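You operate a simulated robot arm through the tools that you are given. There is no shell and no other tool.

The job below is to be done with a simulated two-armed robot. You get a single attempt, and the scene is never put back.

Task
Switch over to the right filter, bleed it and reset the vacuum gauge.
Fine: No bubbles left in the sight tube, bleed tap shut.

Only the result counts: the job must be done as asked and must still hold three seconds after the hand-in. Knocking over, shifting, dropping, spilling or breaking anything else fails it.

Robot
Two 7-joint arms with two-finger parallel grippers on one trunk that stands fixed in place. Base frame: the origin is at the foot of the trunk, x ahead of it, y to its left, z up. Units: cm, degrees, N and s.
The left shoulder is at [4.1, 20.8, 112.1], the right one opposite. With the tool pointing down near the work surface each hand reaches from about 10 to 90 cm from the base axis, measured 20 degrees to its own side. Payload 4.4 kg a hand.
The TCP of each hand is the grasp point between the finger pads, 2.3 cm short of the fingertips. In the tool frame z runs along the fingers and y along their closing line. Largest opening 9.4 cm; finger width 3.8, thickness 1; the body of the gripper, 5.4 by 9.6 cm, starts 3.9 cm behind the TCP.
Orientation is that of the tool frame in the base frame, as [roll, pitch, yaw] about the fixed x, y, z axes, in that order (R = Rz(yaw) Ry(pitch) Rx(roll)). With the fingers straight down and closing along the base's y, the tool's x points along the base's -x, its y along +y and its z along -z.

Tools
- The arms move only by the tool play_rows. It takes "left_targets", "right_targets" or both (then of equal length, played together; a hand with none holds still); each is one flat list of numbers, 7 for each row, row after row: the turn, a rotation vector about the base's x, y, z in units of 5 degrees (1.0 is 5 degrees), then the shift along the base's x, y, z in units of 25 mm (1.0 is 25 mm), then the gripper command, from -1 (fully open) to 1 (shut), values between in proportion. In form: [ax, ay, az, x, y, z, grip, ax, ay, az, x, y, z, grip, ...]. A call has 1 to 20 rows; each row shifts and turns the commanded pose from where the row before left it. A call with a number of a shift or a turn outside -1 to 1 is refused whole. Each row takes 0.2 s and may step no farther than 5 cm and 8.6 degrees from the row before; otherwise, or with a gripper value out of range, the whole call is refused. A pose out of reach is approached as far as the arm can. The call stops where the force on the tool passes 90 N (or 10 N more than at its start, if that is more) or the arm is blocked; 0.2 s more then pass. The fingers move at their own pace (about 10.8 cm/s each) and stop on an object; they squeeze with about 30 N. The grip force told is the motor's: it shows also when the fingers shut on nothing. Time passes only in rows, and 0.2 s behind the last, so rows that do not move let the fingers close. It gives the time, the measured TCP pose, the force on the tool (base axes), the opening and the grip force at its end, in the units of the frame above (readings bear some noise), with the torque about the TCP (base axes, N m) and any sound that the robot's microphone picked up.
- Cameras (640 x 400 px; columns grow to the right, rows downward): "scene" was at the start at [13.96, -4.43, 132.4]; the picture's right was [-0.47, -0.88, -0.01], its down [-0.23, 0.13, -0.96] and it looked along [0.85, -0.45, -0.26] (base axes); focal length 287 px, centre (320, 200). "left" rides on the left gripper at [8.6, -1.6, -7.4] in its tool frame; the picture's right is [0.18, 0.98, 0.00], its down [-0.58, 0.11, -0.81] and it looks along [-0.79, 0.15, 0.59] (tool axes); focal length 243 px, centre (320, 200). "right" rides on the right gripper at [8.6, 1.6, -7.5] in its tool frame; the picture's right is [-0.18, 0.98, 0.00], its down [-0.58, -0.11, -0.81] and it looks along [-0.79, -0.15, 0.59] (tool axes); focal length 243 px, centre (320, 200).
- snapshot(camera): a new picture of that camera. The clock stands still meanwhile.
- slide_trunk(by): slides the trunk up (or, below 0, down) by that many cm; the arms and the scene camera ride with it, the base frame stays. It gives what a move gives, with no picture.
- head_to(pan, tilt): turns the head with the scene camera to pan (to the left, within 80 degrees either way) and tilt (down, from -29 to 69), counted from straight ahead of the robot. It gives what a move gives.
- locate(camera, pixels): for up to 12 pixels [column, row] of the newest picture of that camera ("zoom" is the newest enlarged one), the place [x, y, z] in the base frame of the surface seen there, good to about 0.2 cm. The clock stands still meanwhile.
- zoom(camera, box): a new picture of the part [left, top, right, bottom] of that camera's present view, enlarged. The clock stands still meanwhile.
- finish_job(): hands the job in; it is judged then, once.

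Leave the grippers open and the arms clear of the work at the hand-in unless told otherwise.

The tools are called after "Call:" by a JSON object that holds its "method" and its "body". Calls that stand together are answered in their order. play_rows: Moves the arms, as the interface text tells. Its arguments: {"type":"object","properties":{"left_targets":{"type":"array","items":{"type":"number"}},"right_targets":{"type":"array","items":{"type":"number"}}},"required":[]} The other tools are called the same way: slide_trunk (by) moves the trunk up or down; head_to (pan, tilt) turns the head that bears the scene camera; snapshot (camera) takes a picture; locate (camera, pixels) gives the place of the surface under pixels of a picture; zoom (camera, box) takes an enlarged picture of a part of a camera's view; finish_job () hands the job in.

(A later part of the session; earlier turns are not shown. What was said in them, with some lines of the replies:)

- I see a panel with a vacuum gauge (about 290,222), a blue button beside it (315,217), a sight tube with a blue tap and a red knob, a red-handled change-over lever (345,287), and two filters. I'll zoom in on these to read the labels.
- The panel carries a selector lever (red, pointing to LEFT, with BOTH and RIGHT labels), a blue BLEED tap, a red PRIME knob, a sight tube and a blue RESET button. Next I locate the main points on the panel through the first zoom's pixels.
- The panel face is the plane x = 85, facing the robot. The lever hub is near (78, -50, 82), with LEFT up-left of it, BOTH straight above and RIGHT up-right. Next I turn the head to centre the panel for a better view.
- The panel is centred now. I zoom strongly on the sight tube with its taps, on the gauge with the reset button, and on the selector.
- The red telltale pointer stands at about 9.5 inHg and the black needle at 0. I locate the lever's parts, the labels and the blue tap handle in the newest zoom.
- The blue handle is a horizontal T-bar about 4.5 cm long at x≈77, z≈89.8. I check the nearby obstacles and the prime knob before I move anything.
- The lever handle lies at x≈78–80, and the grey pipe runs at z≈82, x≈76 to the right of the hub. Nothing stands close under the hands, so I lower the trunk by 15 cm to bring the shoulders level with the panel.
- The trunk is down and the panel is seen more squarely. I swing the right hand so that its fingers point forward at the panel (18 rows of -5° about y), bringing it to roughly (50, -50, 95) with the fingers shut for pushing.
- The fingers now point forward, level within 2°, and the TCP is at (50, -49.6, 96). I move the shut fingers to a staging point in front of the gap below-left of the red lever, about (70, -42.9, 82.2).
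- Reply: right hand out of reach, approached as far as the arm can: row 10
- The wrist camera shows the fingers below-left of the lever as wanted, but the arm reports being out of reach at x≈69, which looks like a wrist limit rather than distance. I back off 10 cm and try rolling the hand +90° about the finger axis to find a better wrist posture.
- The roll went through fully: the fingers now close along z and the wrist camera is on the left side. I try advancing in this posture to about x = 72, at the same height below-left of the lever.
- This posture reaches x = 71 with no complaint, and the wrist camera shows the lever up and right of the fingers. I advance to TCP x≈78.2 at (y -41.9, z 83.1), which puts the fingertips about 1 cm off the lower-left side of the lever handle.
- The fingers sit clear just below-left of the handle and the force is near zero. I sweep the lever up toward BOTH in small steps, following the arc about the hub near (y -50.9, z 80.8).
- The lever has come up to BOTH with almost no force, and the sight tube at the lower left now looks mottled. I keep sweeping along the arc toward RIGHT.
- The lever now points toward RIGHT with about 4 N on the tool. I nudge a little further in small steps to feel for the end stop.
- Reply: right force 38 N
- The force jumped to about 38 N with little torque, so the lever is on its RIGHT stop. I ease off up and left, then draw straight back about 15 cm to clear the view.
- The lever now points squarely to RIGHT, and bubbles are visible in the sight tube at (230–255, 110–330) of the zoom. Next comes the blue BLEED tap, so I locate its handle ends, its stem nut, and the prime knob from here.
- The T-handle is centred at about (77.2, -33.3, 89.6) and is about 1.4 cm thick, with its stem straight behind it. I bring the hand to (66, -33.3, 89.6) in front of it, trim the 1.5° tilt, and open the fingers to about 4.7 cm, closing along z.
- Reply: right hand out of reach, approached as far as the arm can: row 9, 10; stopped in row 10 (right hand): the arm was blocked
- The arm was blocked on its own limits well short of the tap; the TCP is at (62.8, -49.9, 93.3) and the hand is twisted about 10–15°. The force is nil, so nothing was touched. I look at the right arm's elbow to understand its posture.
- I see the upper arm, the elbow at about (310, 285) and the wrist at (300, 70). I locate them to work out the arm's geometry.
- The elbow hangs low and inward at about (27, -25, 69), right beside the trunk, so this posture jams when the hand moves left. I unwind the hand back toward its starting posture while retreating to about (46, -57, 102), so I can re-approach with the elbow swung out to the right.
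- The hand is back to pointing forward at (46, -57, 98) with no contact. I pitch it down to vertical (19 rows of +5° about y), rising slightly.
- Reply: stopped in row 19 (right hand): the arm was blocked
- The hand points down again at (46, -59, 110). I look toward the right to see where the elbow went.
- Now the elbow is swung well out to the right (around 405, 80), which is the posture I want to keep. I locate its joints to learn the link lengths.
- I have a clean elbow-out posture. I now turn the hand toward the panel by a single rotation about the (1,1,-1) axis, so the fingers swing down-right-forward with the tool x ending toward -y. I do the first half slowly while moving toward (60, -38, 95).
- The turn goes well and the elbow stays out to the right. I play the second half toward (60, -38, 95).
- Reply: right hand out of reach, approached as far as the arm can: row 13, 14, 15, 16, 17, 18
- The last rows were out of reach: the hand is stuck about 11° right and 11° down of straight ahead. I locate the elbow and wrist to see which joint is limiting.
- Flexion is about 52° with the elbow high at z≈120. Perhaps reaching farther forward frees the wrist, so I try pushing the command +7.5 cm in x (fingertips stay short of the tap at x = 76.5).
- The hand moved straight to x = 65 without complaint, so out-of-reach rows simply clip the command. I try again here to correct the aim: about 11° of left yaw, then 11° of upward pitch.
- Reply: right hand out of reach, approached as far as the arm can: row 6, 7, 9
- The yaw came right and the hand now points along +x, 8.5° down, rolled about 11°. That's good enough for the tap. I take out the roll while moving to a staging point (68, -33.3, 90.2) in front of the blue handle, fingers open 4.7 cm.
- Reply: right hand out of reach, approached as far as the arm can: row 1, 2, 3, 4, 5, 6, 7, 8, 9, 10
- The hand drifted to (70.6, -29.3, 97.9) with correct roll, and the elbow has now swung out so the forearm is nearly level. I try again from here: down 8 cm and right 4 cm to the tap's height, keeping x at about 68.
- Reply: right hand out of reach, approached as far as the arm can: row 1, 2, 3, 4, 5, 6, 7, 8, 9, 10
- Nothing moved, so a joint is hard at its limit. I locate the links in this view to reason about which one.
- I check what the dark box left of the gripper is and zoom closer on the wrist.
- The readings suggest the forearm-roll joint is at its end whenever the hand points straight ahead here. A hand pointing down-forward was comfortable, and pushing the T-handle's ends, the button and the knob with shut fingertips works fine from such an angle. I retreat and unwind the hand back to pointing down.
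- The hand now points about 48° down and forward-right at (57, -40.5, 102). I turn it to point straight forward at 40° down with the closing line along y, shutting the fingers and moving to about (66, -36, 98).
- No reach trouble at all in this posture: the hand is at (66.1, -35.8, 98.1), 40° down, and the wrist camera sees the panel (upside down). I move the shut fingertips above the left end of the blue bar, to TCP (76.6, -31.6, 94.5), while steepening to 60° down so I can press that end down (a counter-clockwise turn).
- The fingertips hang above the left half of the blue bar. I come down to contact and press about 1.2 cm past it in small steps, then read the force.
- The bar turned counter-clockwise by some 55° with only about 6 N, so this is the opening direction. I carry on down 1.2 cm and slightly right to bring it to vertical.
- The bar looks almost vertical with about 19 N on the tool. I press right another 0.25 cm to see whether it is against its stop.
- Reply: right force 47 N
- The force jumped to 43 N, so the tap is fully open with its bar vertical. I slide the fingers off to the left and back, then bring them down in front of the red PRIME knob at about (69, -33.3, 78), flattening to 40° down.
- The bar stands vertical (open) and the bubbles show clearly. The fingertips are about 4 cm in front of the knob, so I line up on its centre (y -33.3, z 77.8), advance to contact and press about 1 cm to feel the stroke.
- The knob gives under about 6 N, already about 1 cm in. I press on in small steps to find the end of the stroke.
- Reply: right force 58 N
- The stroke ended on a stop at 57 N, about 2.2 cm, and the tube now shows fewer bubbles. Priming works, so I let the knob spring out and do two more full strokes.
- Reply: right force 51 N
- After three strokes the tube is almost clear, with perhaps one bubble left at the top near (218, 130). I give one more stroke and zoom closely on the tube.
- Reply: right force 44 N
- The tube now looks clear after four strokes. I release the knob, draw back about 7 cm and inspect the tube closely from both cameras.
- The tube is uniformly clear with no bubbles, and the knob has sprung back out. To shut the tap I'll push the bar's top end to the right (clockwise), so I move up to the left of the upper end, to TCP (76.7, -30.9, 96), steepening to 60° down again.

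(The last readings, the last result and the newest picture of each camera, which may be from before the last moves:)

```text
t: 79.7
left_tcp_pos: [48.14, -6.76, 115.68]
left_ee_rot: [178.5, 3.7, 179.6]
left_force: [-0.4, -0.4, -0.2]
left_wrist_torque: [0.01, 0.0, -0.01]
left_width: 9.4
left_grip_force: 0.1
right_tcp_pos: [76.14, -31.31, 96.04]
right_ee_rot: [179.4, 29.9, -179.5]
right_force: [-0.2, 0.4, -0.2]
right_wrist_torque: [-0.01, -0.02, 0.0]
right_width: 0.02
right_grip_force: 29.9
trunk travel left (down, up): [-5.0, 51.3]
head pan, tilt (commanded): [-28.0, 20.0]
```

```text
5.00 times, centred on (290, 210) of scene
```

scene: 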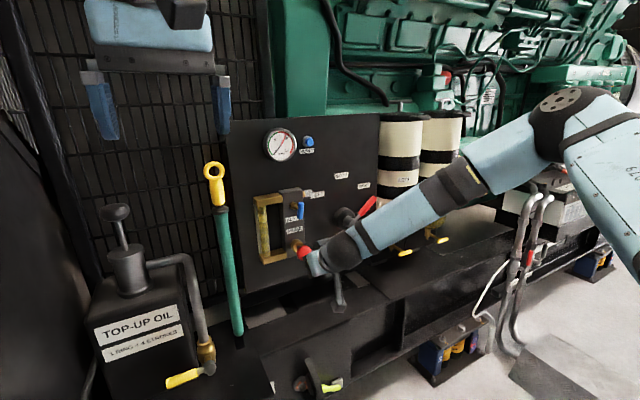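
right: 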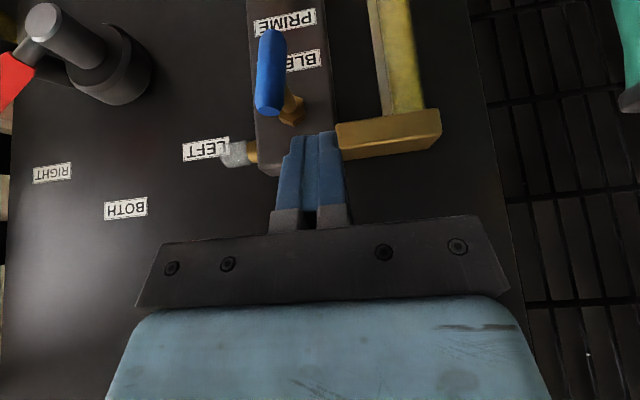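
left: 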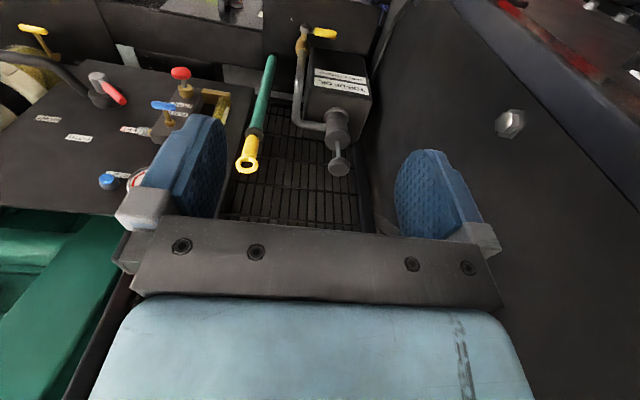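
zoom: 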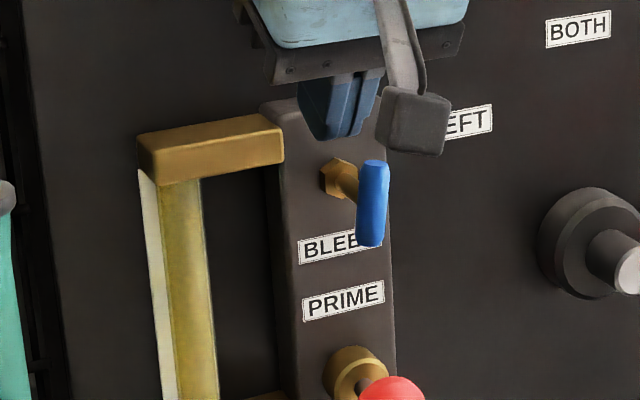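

I'm above and left of the bar's upper end. I trim to (76.7, -30.9), lower to z = 93.1 so the fingertips stand beside the top of the bar, then push right by about 1.9 cm in small steps.

Call:
{"method": "play_rows", "body": {"right_targets": [0, 0, 0, 0.2, 0.16, -0.3, 1, 0, 0, 0, 0, 0, -0.44, 1, 0, 0, 0, 0, 0, -0.44, 1, 0, 0, 0, 0, -0.15, 0, 1, 0, 0, 0, 0, -0.15, 0, 1, 0, 0, 0, 0, -0.12, 0, 1, 0, 0, 0, 0, -0.12, 0, 1, 0, 0, 0, 0, -0.12, 0, 1, 0, 0, 0, 0, -0.1, 0, 1, 0, 0, 0, 0, 0, 0, 1]}}

Call:
{"method": "snapshot", "body": {"camera": "right"}}

Call:
{"method": "zoom", "body": {"camera": "scene", "box": [250, 170, 330, 250]}}

```text
t: 81.9
left_tcp_pos: [48.12, -6.67, 115.76]
left_ee_rot: [178.5, 3.6, 179.3]
left_force: [0.2, -0.1, -0.4]
left_wrist_torque: [0.02, 0.02, -0.04]
left_width: 9.42
left_grip_force: 0.1
right_tcp_pos: [76.72, -32.69, 93.24]
right_ee_rot: [179.3, 30.0, -179.3]
right_force: [-1.9, 1.5, 4.7]
right_wrist_torque: [0.01, 0.01, -0.04]
right_width: 0.0
right_grip_force: 30.4
trunk travel left (down, up): [-5.0, 51.3]
head pan, tilt (commanded): [-28.0, 20.0]
```

```text
taken
```

right: 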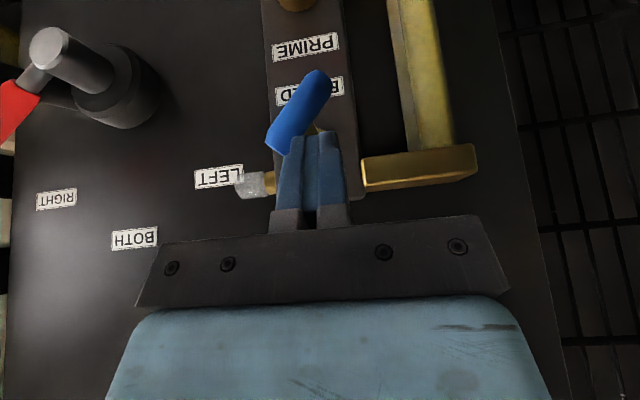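

```text
5.00 times, centred on (290, 210) of scene
```

zoom: 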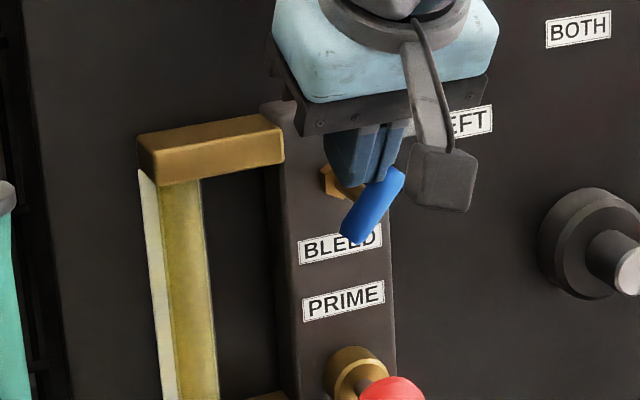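

The bar has turned clockwise about 40°. I lift clear, shift right above its right half (y -34.8), and press down to bring it back to horizontal.

Call:
{"method": "play_rows", "body": {"right_targets": [0, 0, 0, 0, 0.05, 0.3, 1, 0, 0, 0, 0, -0.1, 0.35, 1, 0, 0, 0, 0, -0.4, 0, 1, 0, 0, 0, 0, -0.38, 0, 1, 0, 0, 0, 0, 0, -0.2, 1, 0, 0, 0, 0, 0, -0.16, 1, 0, 0, 0, 0, 0, -0.16, 1, 0, 0, 0, 0, 0, -0.12, 1, 0, 0, 0, 0, 0, -0.1, 1, 0, 0, 0, 0, 0, 0, 1]}}

Call:
{"method": "snapshot", "body": {"camera": "right"}}

Call:
{"method": "zoom", "body": {"camera": "scene", "box": [250, 170, 330, 250]}}

```text
t: 84.1
left_tcp_pos: [48.09, -6.72, 115.73]
left_ee_rot: [178.4, 3.7, 179.5]
left_force: [-0.6, 0.2, -0.1]
left_wrist_torque: [0.01, 0.02, 0.0]
left_width: 9.41
left_grip_force: 0.0
right_tcp_pos: [76.67, -34.94, 92.8]
right_ee_rot: [179.4, 29.9, -179.3]
right_force: [0.9, 0.2, 0.3]
right_wrist_torque: [0.02, -0.01, 0.02]
right_width: 0.0
right_grip_force: 29.5
trunk travel left (down, up): [-5.0, 51.3]
head pan, tilt (commanded): [-28.0, 20.0]
```

```text
taken
```

right: 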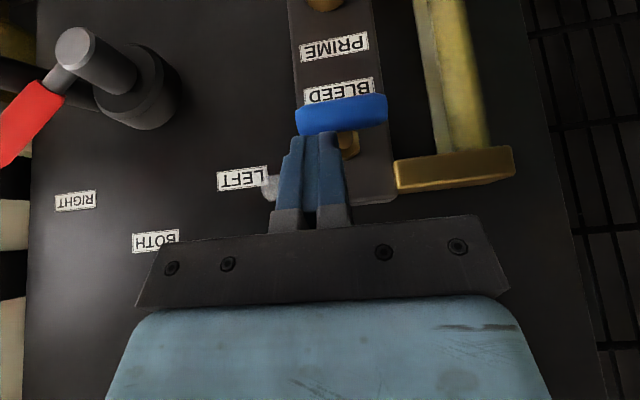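

```text
5.00 times, centred on (290, 210) of scene
```

zoom: 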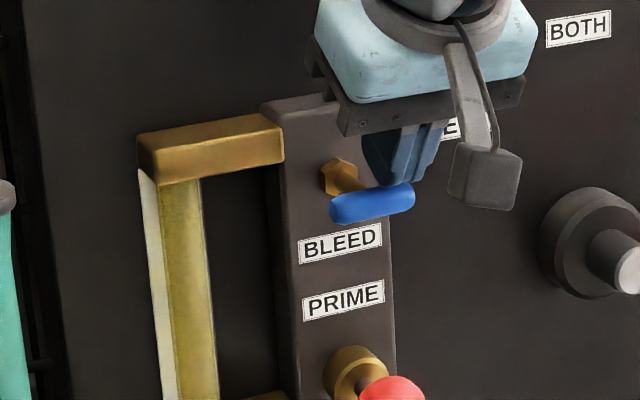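

The bar is nearly horizontal but there's no stop force yet. I press down in 0.2 cm steps until I feel the stop.

Call:
{"method": "play_rows", "body": {"right_targets": [0, 0, 0, 0, 0, -0.08, 1, 0, 0, 0, 0, 0, -0.08, 1, 0, 0, 0, 0, 0, -0.08, 1, 0, 0, 0, 0, 0, 0, 1]}}

Call:
{"method": "zoom", "body": {"camera": "scene", "box": [270, 190, 320, 230]}}

```text
t: 85.1
left_tcp_pos: [48.15, -6.69, 115.6]
left_ee_rot: [178.4, 3.6, 179.4]
left_force: [0.0, -0.5, 0.2]
left_wrist_torque: [-0.02, -0.01, 0.0]
left_width: 9.41
left_grip_force: 0.0
right_tcp_pos: [76.76, -34.82, 92.59]
right_ee_rot: [179.4, 30.2, -179.5]
right_force: [-26.1, -9.4, 34.0]
right_wrist_torque: [-0.22, 0.68, -0.34]
right_width: 0.0
right_grip_force: 29.9
trunk travel left (down, up): [-5.0, 51.3]
head pan, tilt (commanded): [-28.0, 20.0]
```

```text
10.00 times, centred on (295, 210) of scene
```

zoom: 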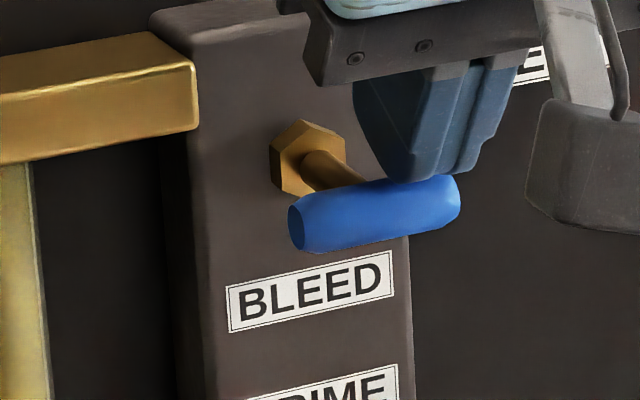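

The force reached about 44 N with the bar horizontal as at the start, so the tap is shut on its stop. I lift off, back away and rise to in front of the RESET button, (68, -39.4, 106), flattening to 40° down.

Call:
{"method": "play_rows", "body": {"right_targets": [0, 0, 0, 0, 0, 0.2, 1, 0, 0, 0, -0.3, 0, 0.3, 1, 0, 0, 0, -0.8, 0, 0.1, 1, 0, 0, 0, -0.8, 0, 0, 1, 0, 0, 0, -0.8, 0, 0, 1, 0, 0, 0, -0.8, 0, 0, 1, 0, -0.57, 0, 0, -0.26, 0.69, 1, 0, -0.57, 0, 0, -0.26, 0.69, 1, 0, -0.57, 0, 0, -0.26, 0.69, 1, 0, -0.57, 0, 0, -0.26, 0.69, 1, 0, -0.57, 0, 0, -0.26, 0.69, 1, 0, -0.57, 0, 0, -0.26, 0.69, 1, 0, -0.57, 0, 0, -0.26, 0.69, 1, 0, 0, 0, 0, 0, 0, 1]}}

Call:
{"method": "snapshot", "body": {"camera": "right"}}

Call:
{"method": "snapshot", "body": {"camera": "scene"}}

Call:
{"method": "zoom", "body": {"camera": "scene", "box": [240, 110, 340, 190]}}

```text
t: 88.1
left_tcp_pos: [48.13, -6.61, 115.68]
left_ee_rot: [178.5, 3.6, 179.5]
left_force: [-0.3, 0.2, -0.2]
left_wrist_torque: [0.01, 0.01, -0.02]
left_width: 9.41
left_grip_force: 0.2
right_tcp_pos: [67.85, -39.43, 105.64]
right_ee_rot: [179.7, 50.0, -179.6]
right_force: [-0.7, 0.2, -0.1]
right_wrist_torque: [0.02, 0.01, 0.01]
right_width: 0.0
right_grip_force: 29.9
trunk travel left (down, up): [-5.0, 51.3]
head pan, tilt (commanded): [-28.0, 20.0]
```

```text
taken
```

right: 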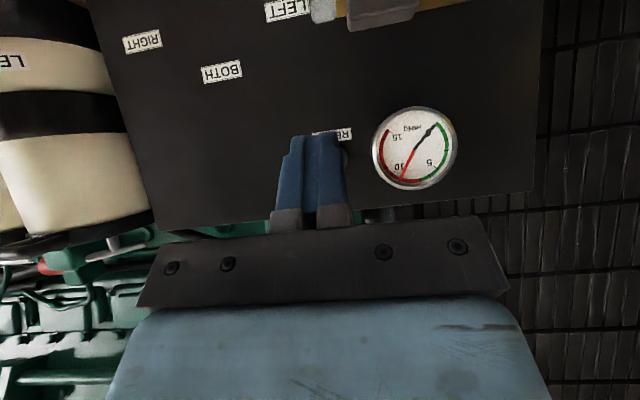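

```text
taken
```

scene: 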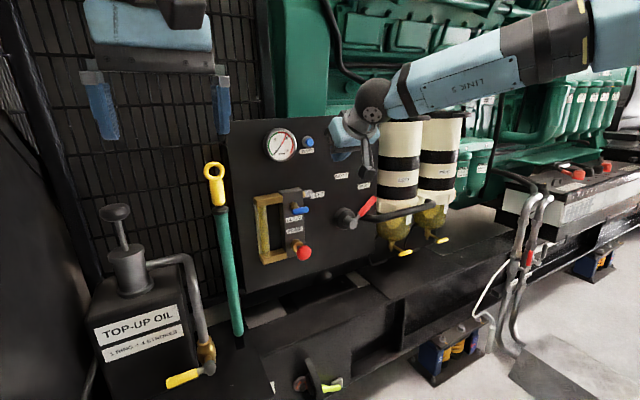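

```text
5.00 times, centred on (290, 150) of scene
```

zoom: 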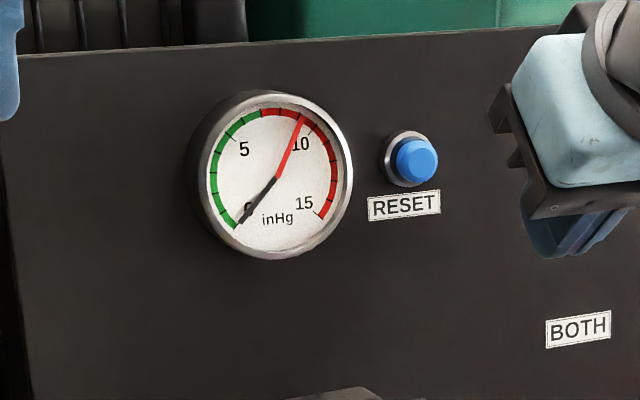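

The telltale is still at about 9.5 inHg. I locate the RESET button's face and its bezel.

Call:
{"method": "locate", "body": {"camera": "zoom", "pixels": [[420, 160], [410, 150], [432, 165], [420, 178], [420, 143], [388, 160], [405, 133], [400, 185], [395, 150]]}}

```text
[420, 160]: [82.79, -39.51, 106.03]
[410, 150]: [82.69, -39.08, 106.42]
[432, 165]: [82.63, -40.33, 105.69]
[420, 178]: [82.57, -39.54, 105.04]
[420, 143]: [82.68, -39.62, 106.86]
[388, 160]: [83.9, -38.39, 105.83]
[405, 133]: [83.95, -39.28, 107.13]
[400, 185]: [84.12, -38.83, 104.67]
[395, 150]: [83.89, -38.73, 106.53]
```

The button face is at (82.65, -39.6, 105.95), standing 1.25 cm proud of its bezel. I advance with the finger's front edge at its centre and begin the press gently.

Call:
{"method": "play_rows", "body": {"right_targets": [0, 0, 0, 0.9, -0.08, 0.12, 1, 0, 0, 0, 0.9, 0, 0, 1, 0, 0, 0, 0.9, 0, 0, 1, 0, 0, 0, 0.9, 0, 0, 1, 0, 0, 0, 0.7, 0, 0, 1, 0, 0, 0, 0.2, 0, 0, 1, 0, 0, 0, 0.1, 0, 0, 1, 0, 0, 0, 0.1, 0, 0, 1, 0, 0, 0, 0, 0, 0, 1]}}

Call:
{"method": "zoom", "body": {"camera": "right", "box": [220, 60, 480, 230]}}

Call:
{"method": "zoom", "body": {"camera": "scene", "box": [240, 110, 340, 190]}}

```text
t: 90.1
left_tcp_pos: [48.09, -6.73, 115.71]
left_ee_rot: [178.4, 3.7, 179.5]
left_force: [-0.2, -0.2, -0.1]
left_wrist_torque: [0.0, -0.01, 0.01]
left_width: 9.39
left_grip_force: 0.1
right_tcp_pos: [79.6, -39.84, 106.19]
right_ee_rot: [179.6, 50.0, -179.6]
right_force: [0.8, -0.1, -0.9]
right_wrist_torque: [-0.02, 0.02, -0.02]
right_width: 0.0
right_grip_force: 29.9
trunk travel left (down, up): [-5.0, 51.3]
head pan, tilt (commanded): [-28.0, 20.0]
```

```text
2.35 times, centred on (350, 145) of right
```

zoom: 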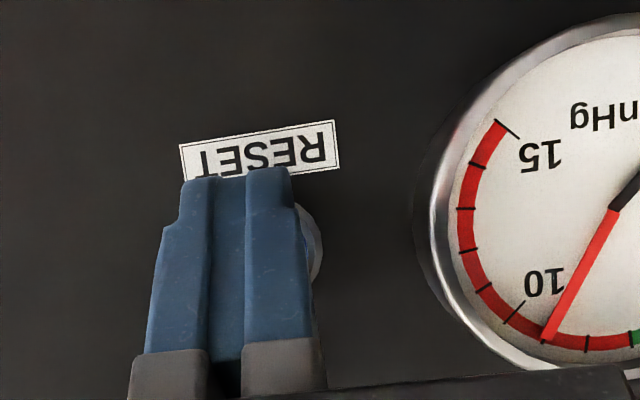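

```text
5.00 times, centred on (290, 150) of scene
```

zoom: 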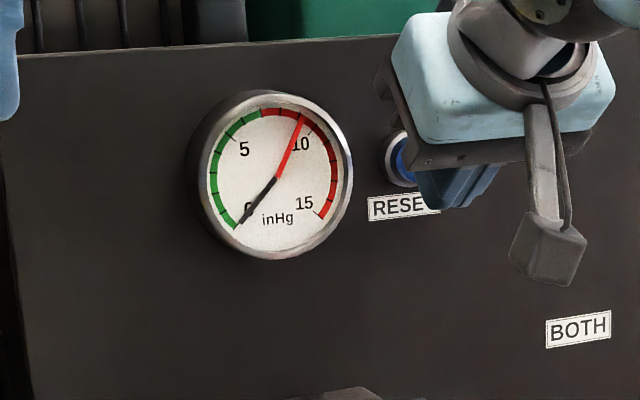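

The finger edge is right at the button with no force yet. I press on by about 0.8 cm in small steps.

Call:
{"method": "play_rows", "body": {"right_targets": [0, 0, 0, 0.1, 0.04, -0.04, 1, 0, 0, 0, 0.1, 0, 0, 1, 0, 0, 0, 0.1, 0, 0, 1, 0, 0, 0, 0, 0, 0, 1]}}

Call:
{"method": "zoom", "body": {"camera": "scene", "box": [240, 110, 340, 190]}}

```text
t: 91.1
left_tcp_pos: [48.13, -6.51, 115.62]
left_ee_rot: [178.5, 3.7, 179.5]
left_force: [-0.3, 0.1, -0.1]
left_wrist_torque: [-0.01, 0.0, 0.0]
left_width: 9.42
left_grip_force: 0.0
right_tcp_pos: [80.31, -39.68, 106.06]
right_ee_rot: [179.6, 49.9, -179.6]
right_force: [-9.5, 1.4, -1.8]
right_wrist_torque: [-0.01, 0.06, 0.06]
right_width: 0.0
right_grip_force: 29.6
trunk travel left (down, up): [-5.0, 51.3]
head pan, tilt (commanded): [-28.0, 20.0]
heard: click
```

```text
5.00 times, centred on (290, 150) of scene
```

zoom: 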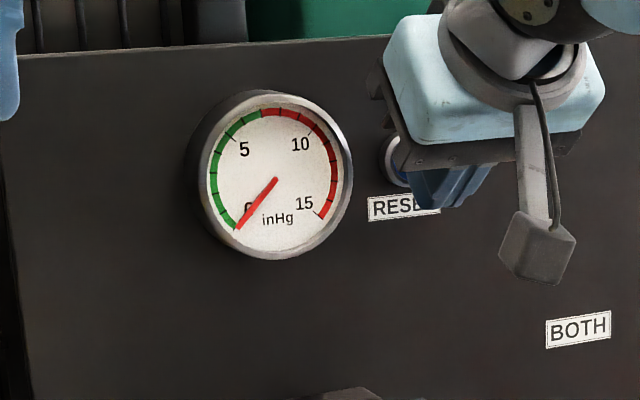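

A click was heard and the red telltale has dropped back to 0. I withdraw straight back about 20 cm, move clear to the right, and open the gripper.

Call:
{"method": "play_rows", "body": {"right_targets": [0, 0, 0, -0.5, 0, 0, 1, 0, 0, 0, -1, 0, 0, 1, 0, 0, 0, -1, 0, 0, 1, 0, 0, 0, -1, 0, 0, 1, 0, 0, 0, -1, 0, 0, 1, 0, 0, 0, -1, -0.3, 0.1, 1, 0, 0, 0, -1, -0.5, 0.1, 0, 0, 0, 0, -1, -0.5, 0.1, -1, 0, 0, 0, -0.8, -0.8, 0.1, -1, 0, 0, 0, -0.5, -0.8, 0.1, -1, 0, 0, 0, 0, -0.8, 0.1, -1, 0, 0, 0, 0, 0, 0, -1]}}

Call:
{"method": "snapshot", "body": {"camera": "scene"}}

Call:
{"method": "zoom", "body": {"camera": "scene", "box": [240, 110, 400, 210]}}

Call:
{"method": "zoom", "body": {"camera": "scene", "box": [245, 185, 315, 265]}}

Call:
{"method": "zoom", "body": {"camera": "scene", "box": [300, 160, 400, 250]}}

```text
t: 93.7
left_tcp_pos: [48.04, -6.6, 115.73]
left_ee_rot: [178.6, 3.7, 179.5]
left_force: [0.4, 0.4, 0.3]
left_wrist_torque: [0.01, -0.05, 0.01]
left_width: 9.39
left_grip_force: 0.0
right_tcp_pos: [58.03, -49.02, 106.88]
right_ee_rot: [179.6, 49.9, -179.5]
right_force: [-0.1, -0.1, 0.7]
right_wrist_torque: [0.02, -0.01, -0.04]
right_width: 9.42
right_grip_force: 0.0
trunk travel left (down, up): [-5.0, 51.3]
head pan, tilt (commanded): [-28.0, 20.0]
```

```text
taken
```

scene: 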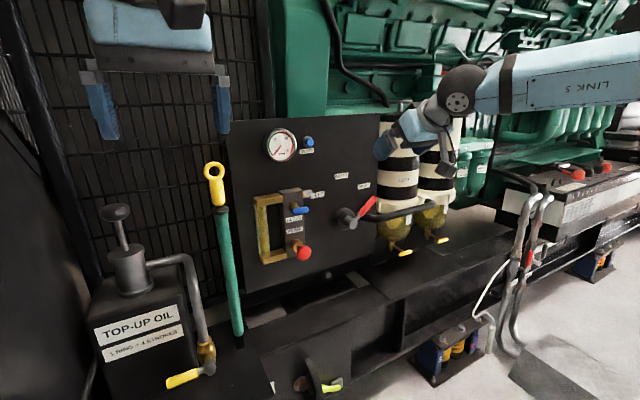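

```text
4.00 times, centred on (320, 160) of scene
```

zoom: 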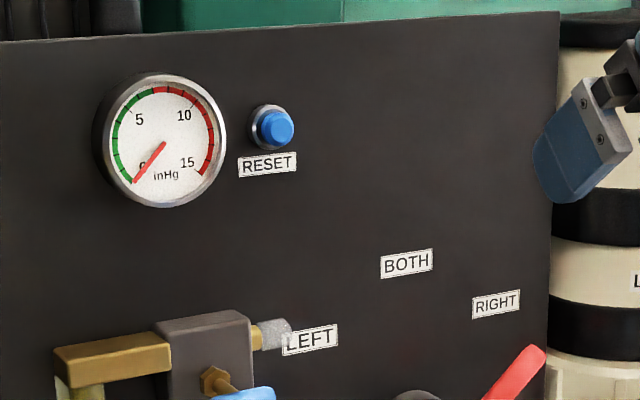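

```text
5.00 times, centred on (280, 225) of scene
```

zoom: 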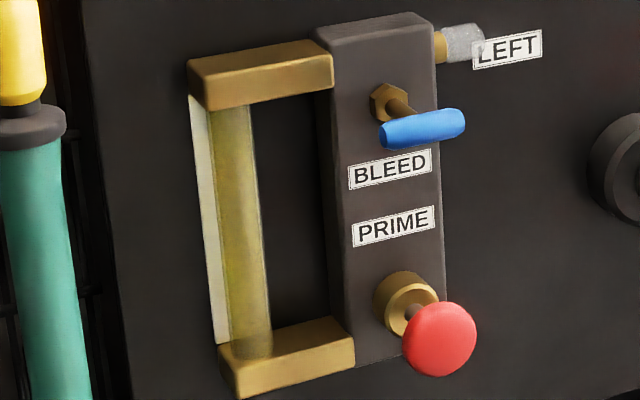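

```text
4.44 times, centred on (350, 205) of scene
```

zoom: 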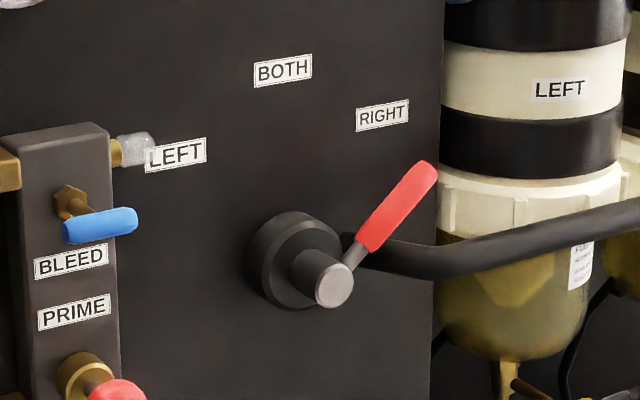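

Everything reads as wanted: lever at RIGHT, tap bar horizontal, tube clear, both needles at 0, button sprung back. I draw the hand further away, let two seconds pass, and check the tap and lever angles and the tube once more.

Call:
{"method": "play_rows", "body": {"right_targets": [0, 0, 0, -0.6, -0.4, 0.1, -1, 0, 0, 0, -0.6, -0.4, 0.1, -1, 0, 0, 0, -0.6, -0.4, 0.1, -1, 0, 0, 0, -0.6, -0.4, 0.1, -1, 0, 0, 0, 0, 0, 0, -1, 0, 0, 0, 0, 0, 0, -1, 0, 0, 0, 0, 0, 0, -1, 0, 0, 0, 0, 0, 0, -1, 0, 0, 0, 0, 0, 0, -1, 0, 0, 0, 0, 0, 0, -1, 0, 0, 0, 0, 0, 0, -1, 0, 0, 0, 0, 0, 0, -1]}}

Call:
{"method": "zoom", "body": {"camera": "scene", "box": [245, 185, 315, 265]}}

Call:
{"method": "locate", "body": {"camera": "zoom", "pixels": [[390, 136], [405, 131], [420, 126], [435, 123], [455, 120]]}}

Call:
{"method": "zoom", "body": {"camera": "scene", "box": [300, 160, 400, 250]}}

Call:
{"method": "locate", "body": {"camera": "zoom", "pixels": [[425, 170], [405, 195], [385, 225], [370, 245], [335, 285]]}}

```text
t: 96.3
left_tcp_pos: [48.11, -6.68, 115.75]
left_ee_rot: [178.5, 3.7, 179.5]
left_force: [0.6, 0.3, 0.4]
left_wrist_torque: [0.02, 0.03, 0.04]
left_width: 9.4
left_grip_force: 0.1
right_tcp_pos: [52.17, -53.13, 107.78]
right_ee_rot: [179.7, 49.9, -179.7]
right_force: [0.2, 0.0, 0.8]
right_wrist_torque: [0.03, 0.04, -0.02]
right_width: 9.42
right_grip_force: 0.1
trunk travel left (down, up): [-5.0, 51.3]
head pan, tilt (commanded): [-28.0, 20.0]
```

```text
5.00 times, centred on (280, 225) of scene
```

zoom: 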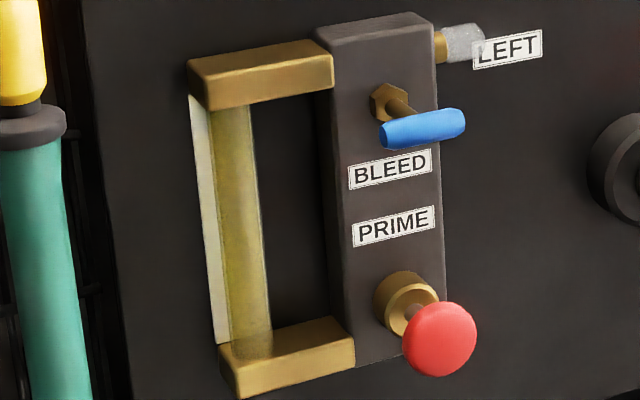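

```text
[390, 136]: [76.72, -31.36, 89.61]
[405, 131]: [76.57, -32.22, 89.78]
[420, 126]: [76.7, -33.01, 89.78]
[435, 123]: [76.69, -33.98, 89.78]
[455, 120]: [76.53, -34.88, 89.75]
```

```text
4.44 times, centred on (350, 205) of scene
```

zoom: 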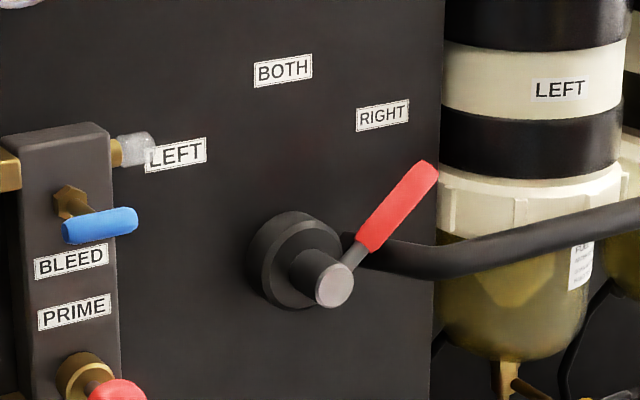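

```text
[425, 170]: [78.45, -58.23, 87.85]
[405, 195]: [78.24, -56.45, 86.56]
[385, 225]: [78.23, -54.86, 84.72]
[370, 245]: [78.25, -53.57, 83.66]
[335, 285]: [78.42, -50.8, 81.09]
```

The tap bar is level (z 89.6–89.8 end to end), and the lever stands about 48° right, the mirror of its starting 49° left. After more than two seconds the tube is still clear, the gauge was reset, and both hands are open and away from the work. I hand the job in.

Call:
{"method": "finish_job", "body": {}}

```text
The job is handed in.
```

The fuel system is switched over to the right filter, bled, and the vacuum gauge is reset. I handed the job in; no verdict came back.

- **Filter:** the red lever is on its RIGHT stop, the mirror of where it started at LEFT.
- **Bleeding:** I opened the bleed tap and gave four full strokes on the PRIME knob. The sight tube was clear of bubbles and still clear about 20 seconds later, at the last check.
- **Bleed tap:** it is pressed shut onto its stop, with the handle level as at the start.
- **Gauge:** pressing RESET gave a click, and the red pointer dropped from about 9.5 inHg back to 0.

The right arm hit its own joint limits a few times while approaching the tap. I backed off and came in at a different angle, and I saw no unintended contact with anything. Both grippers are open and clear of the panel. The trunk is still 15 cm lower than where it started.
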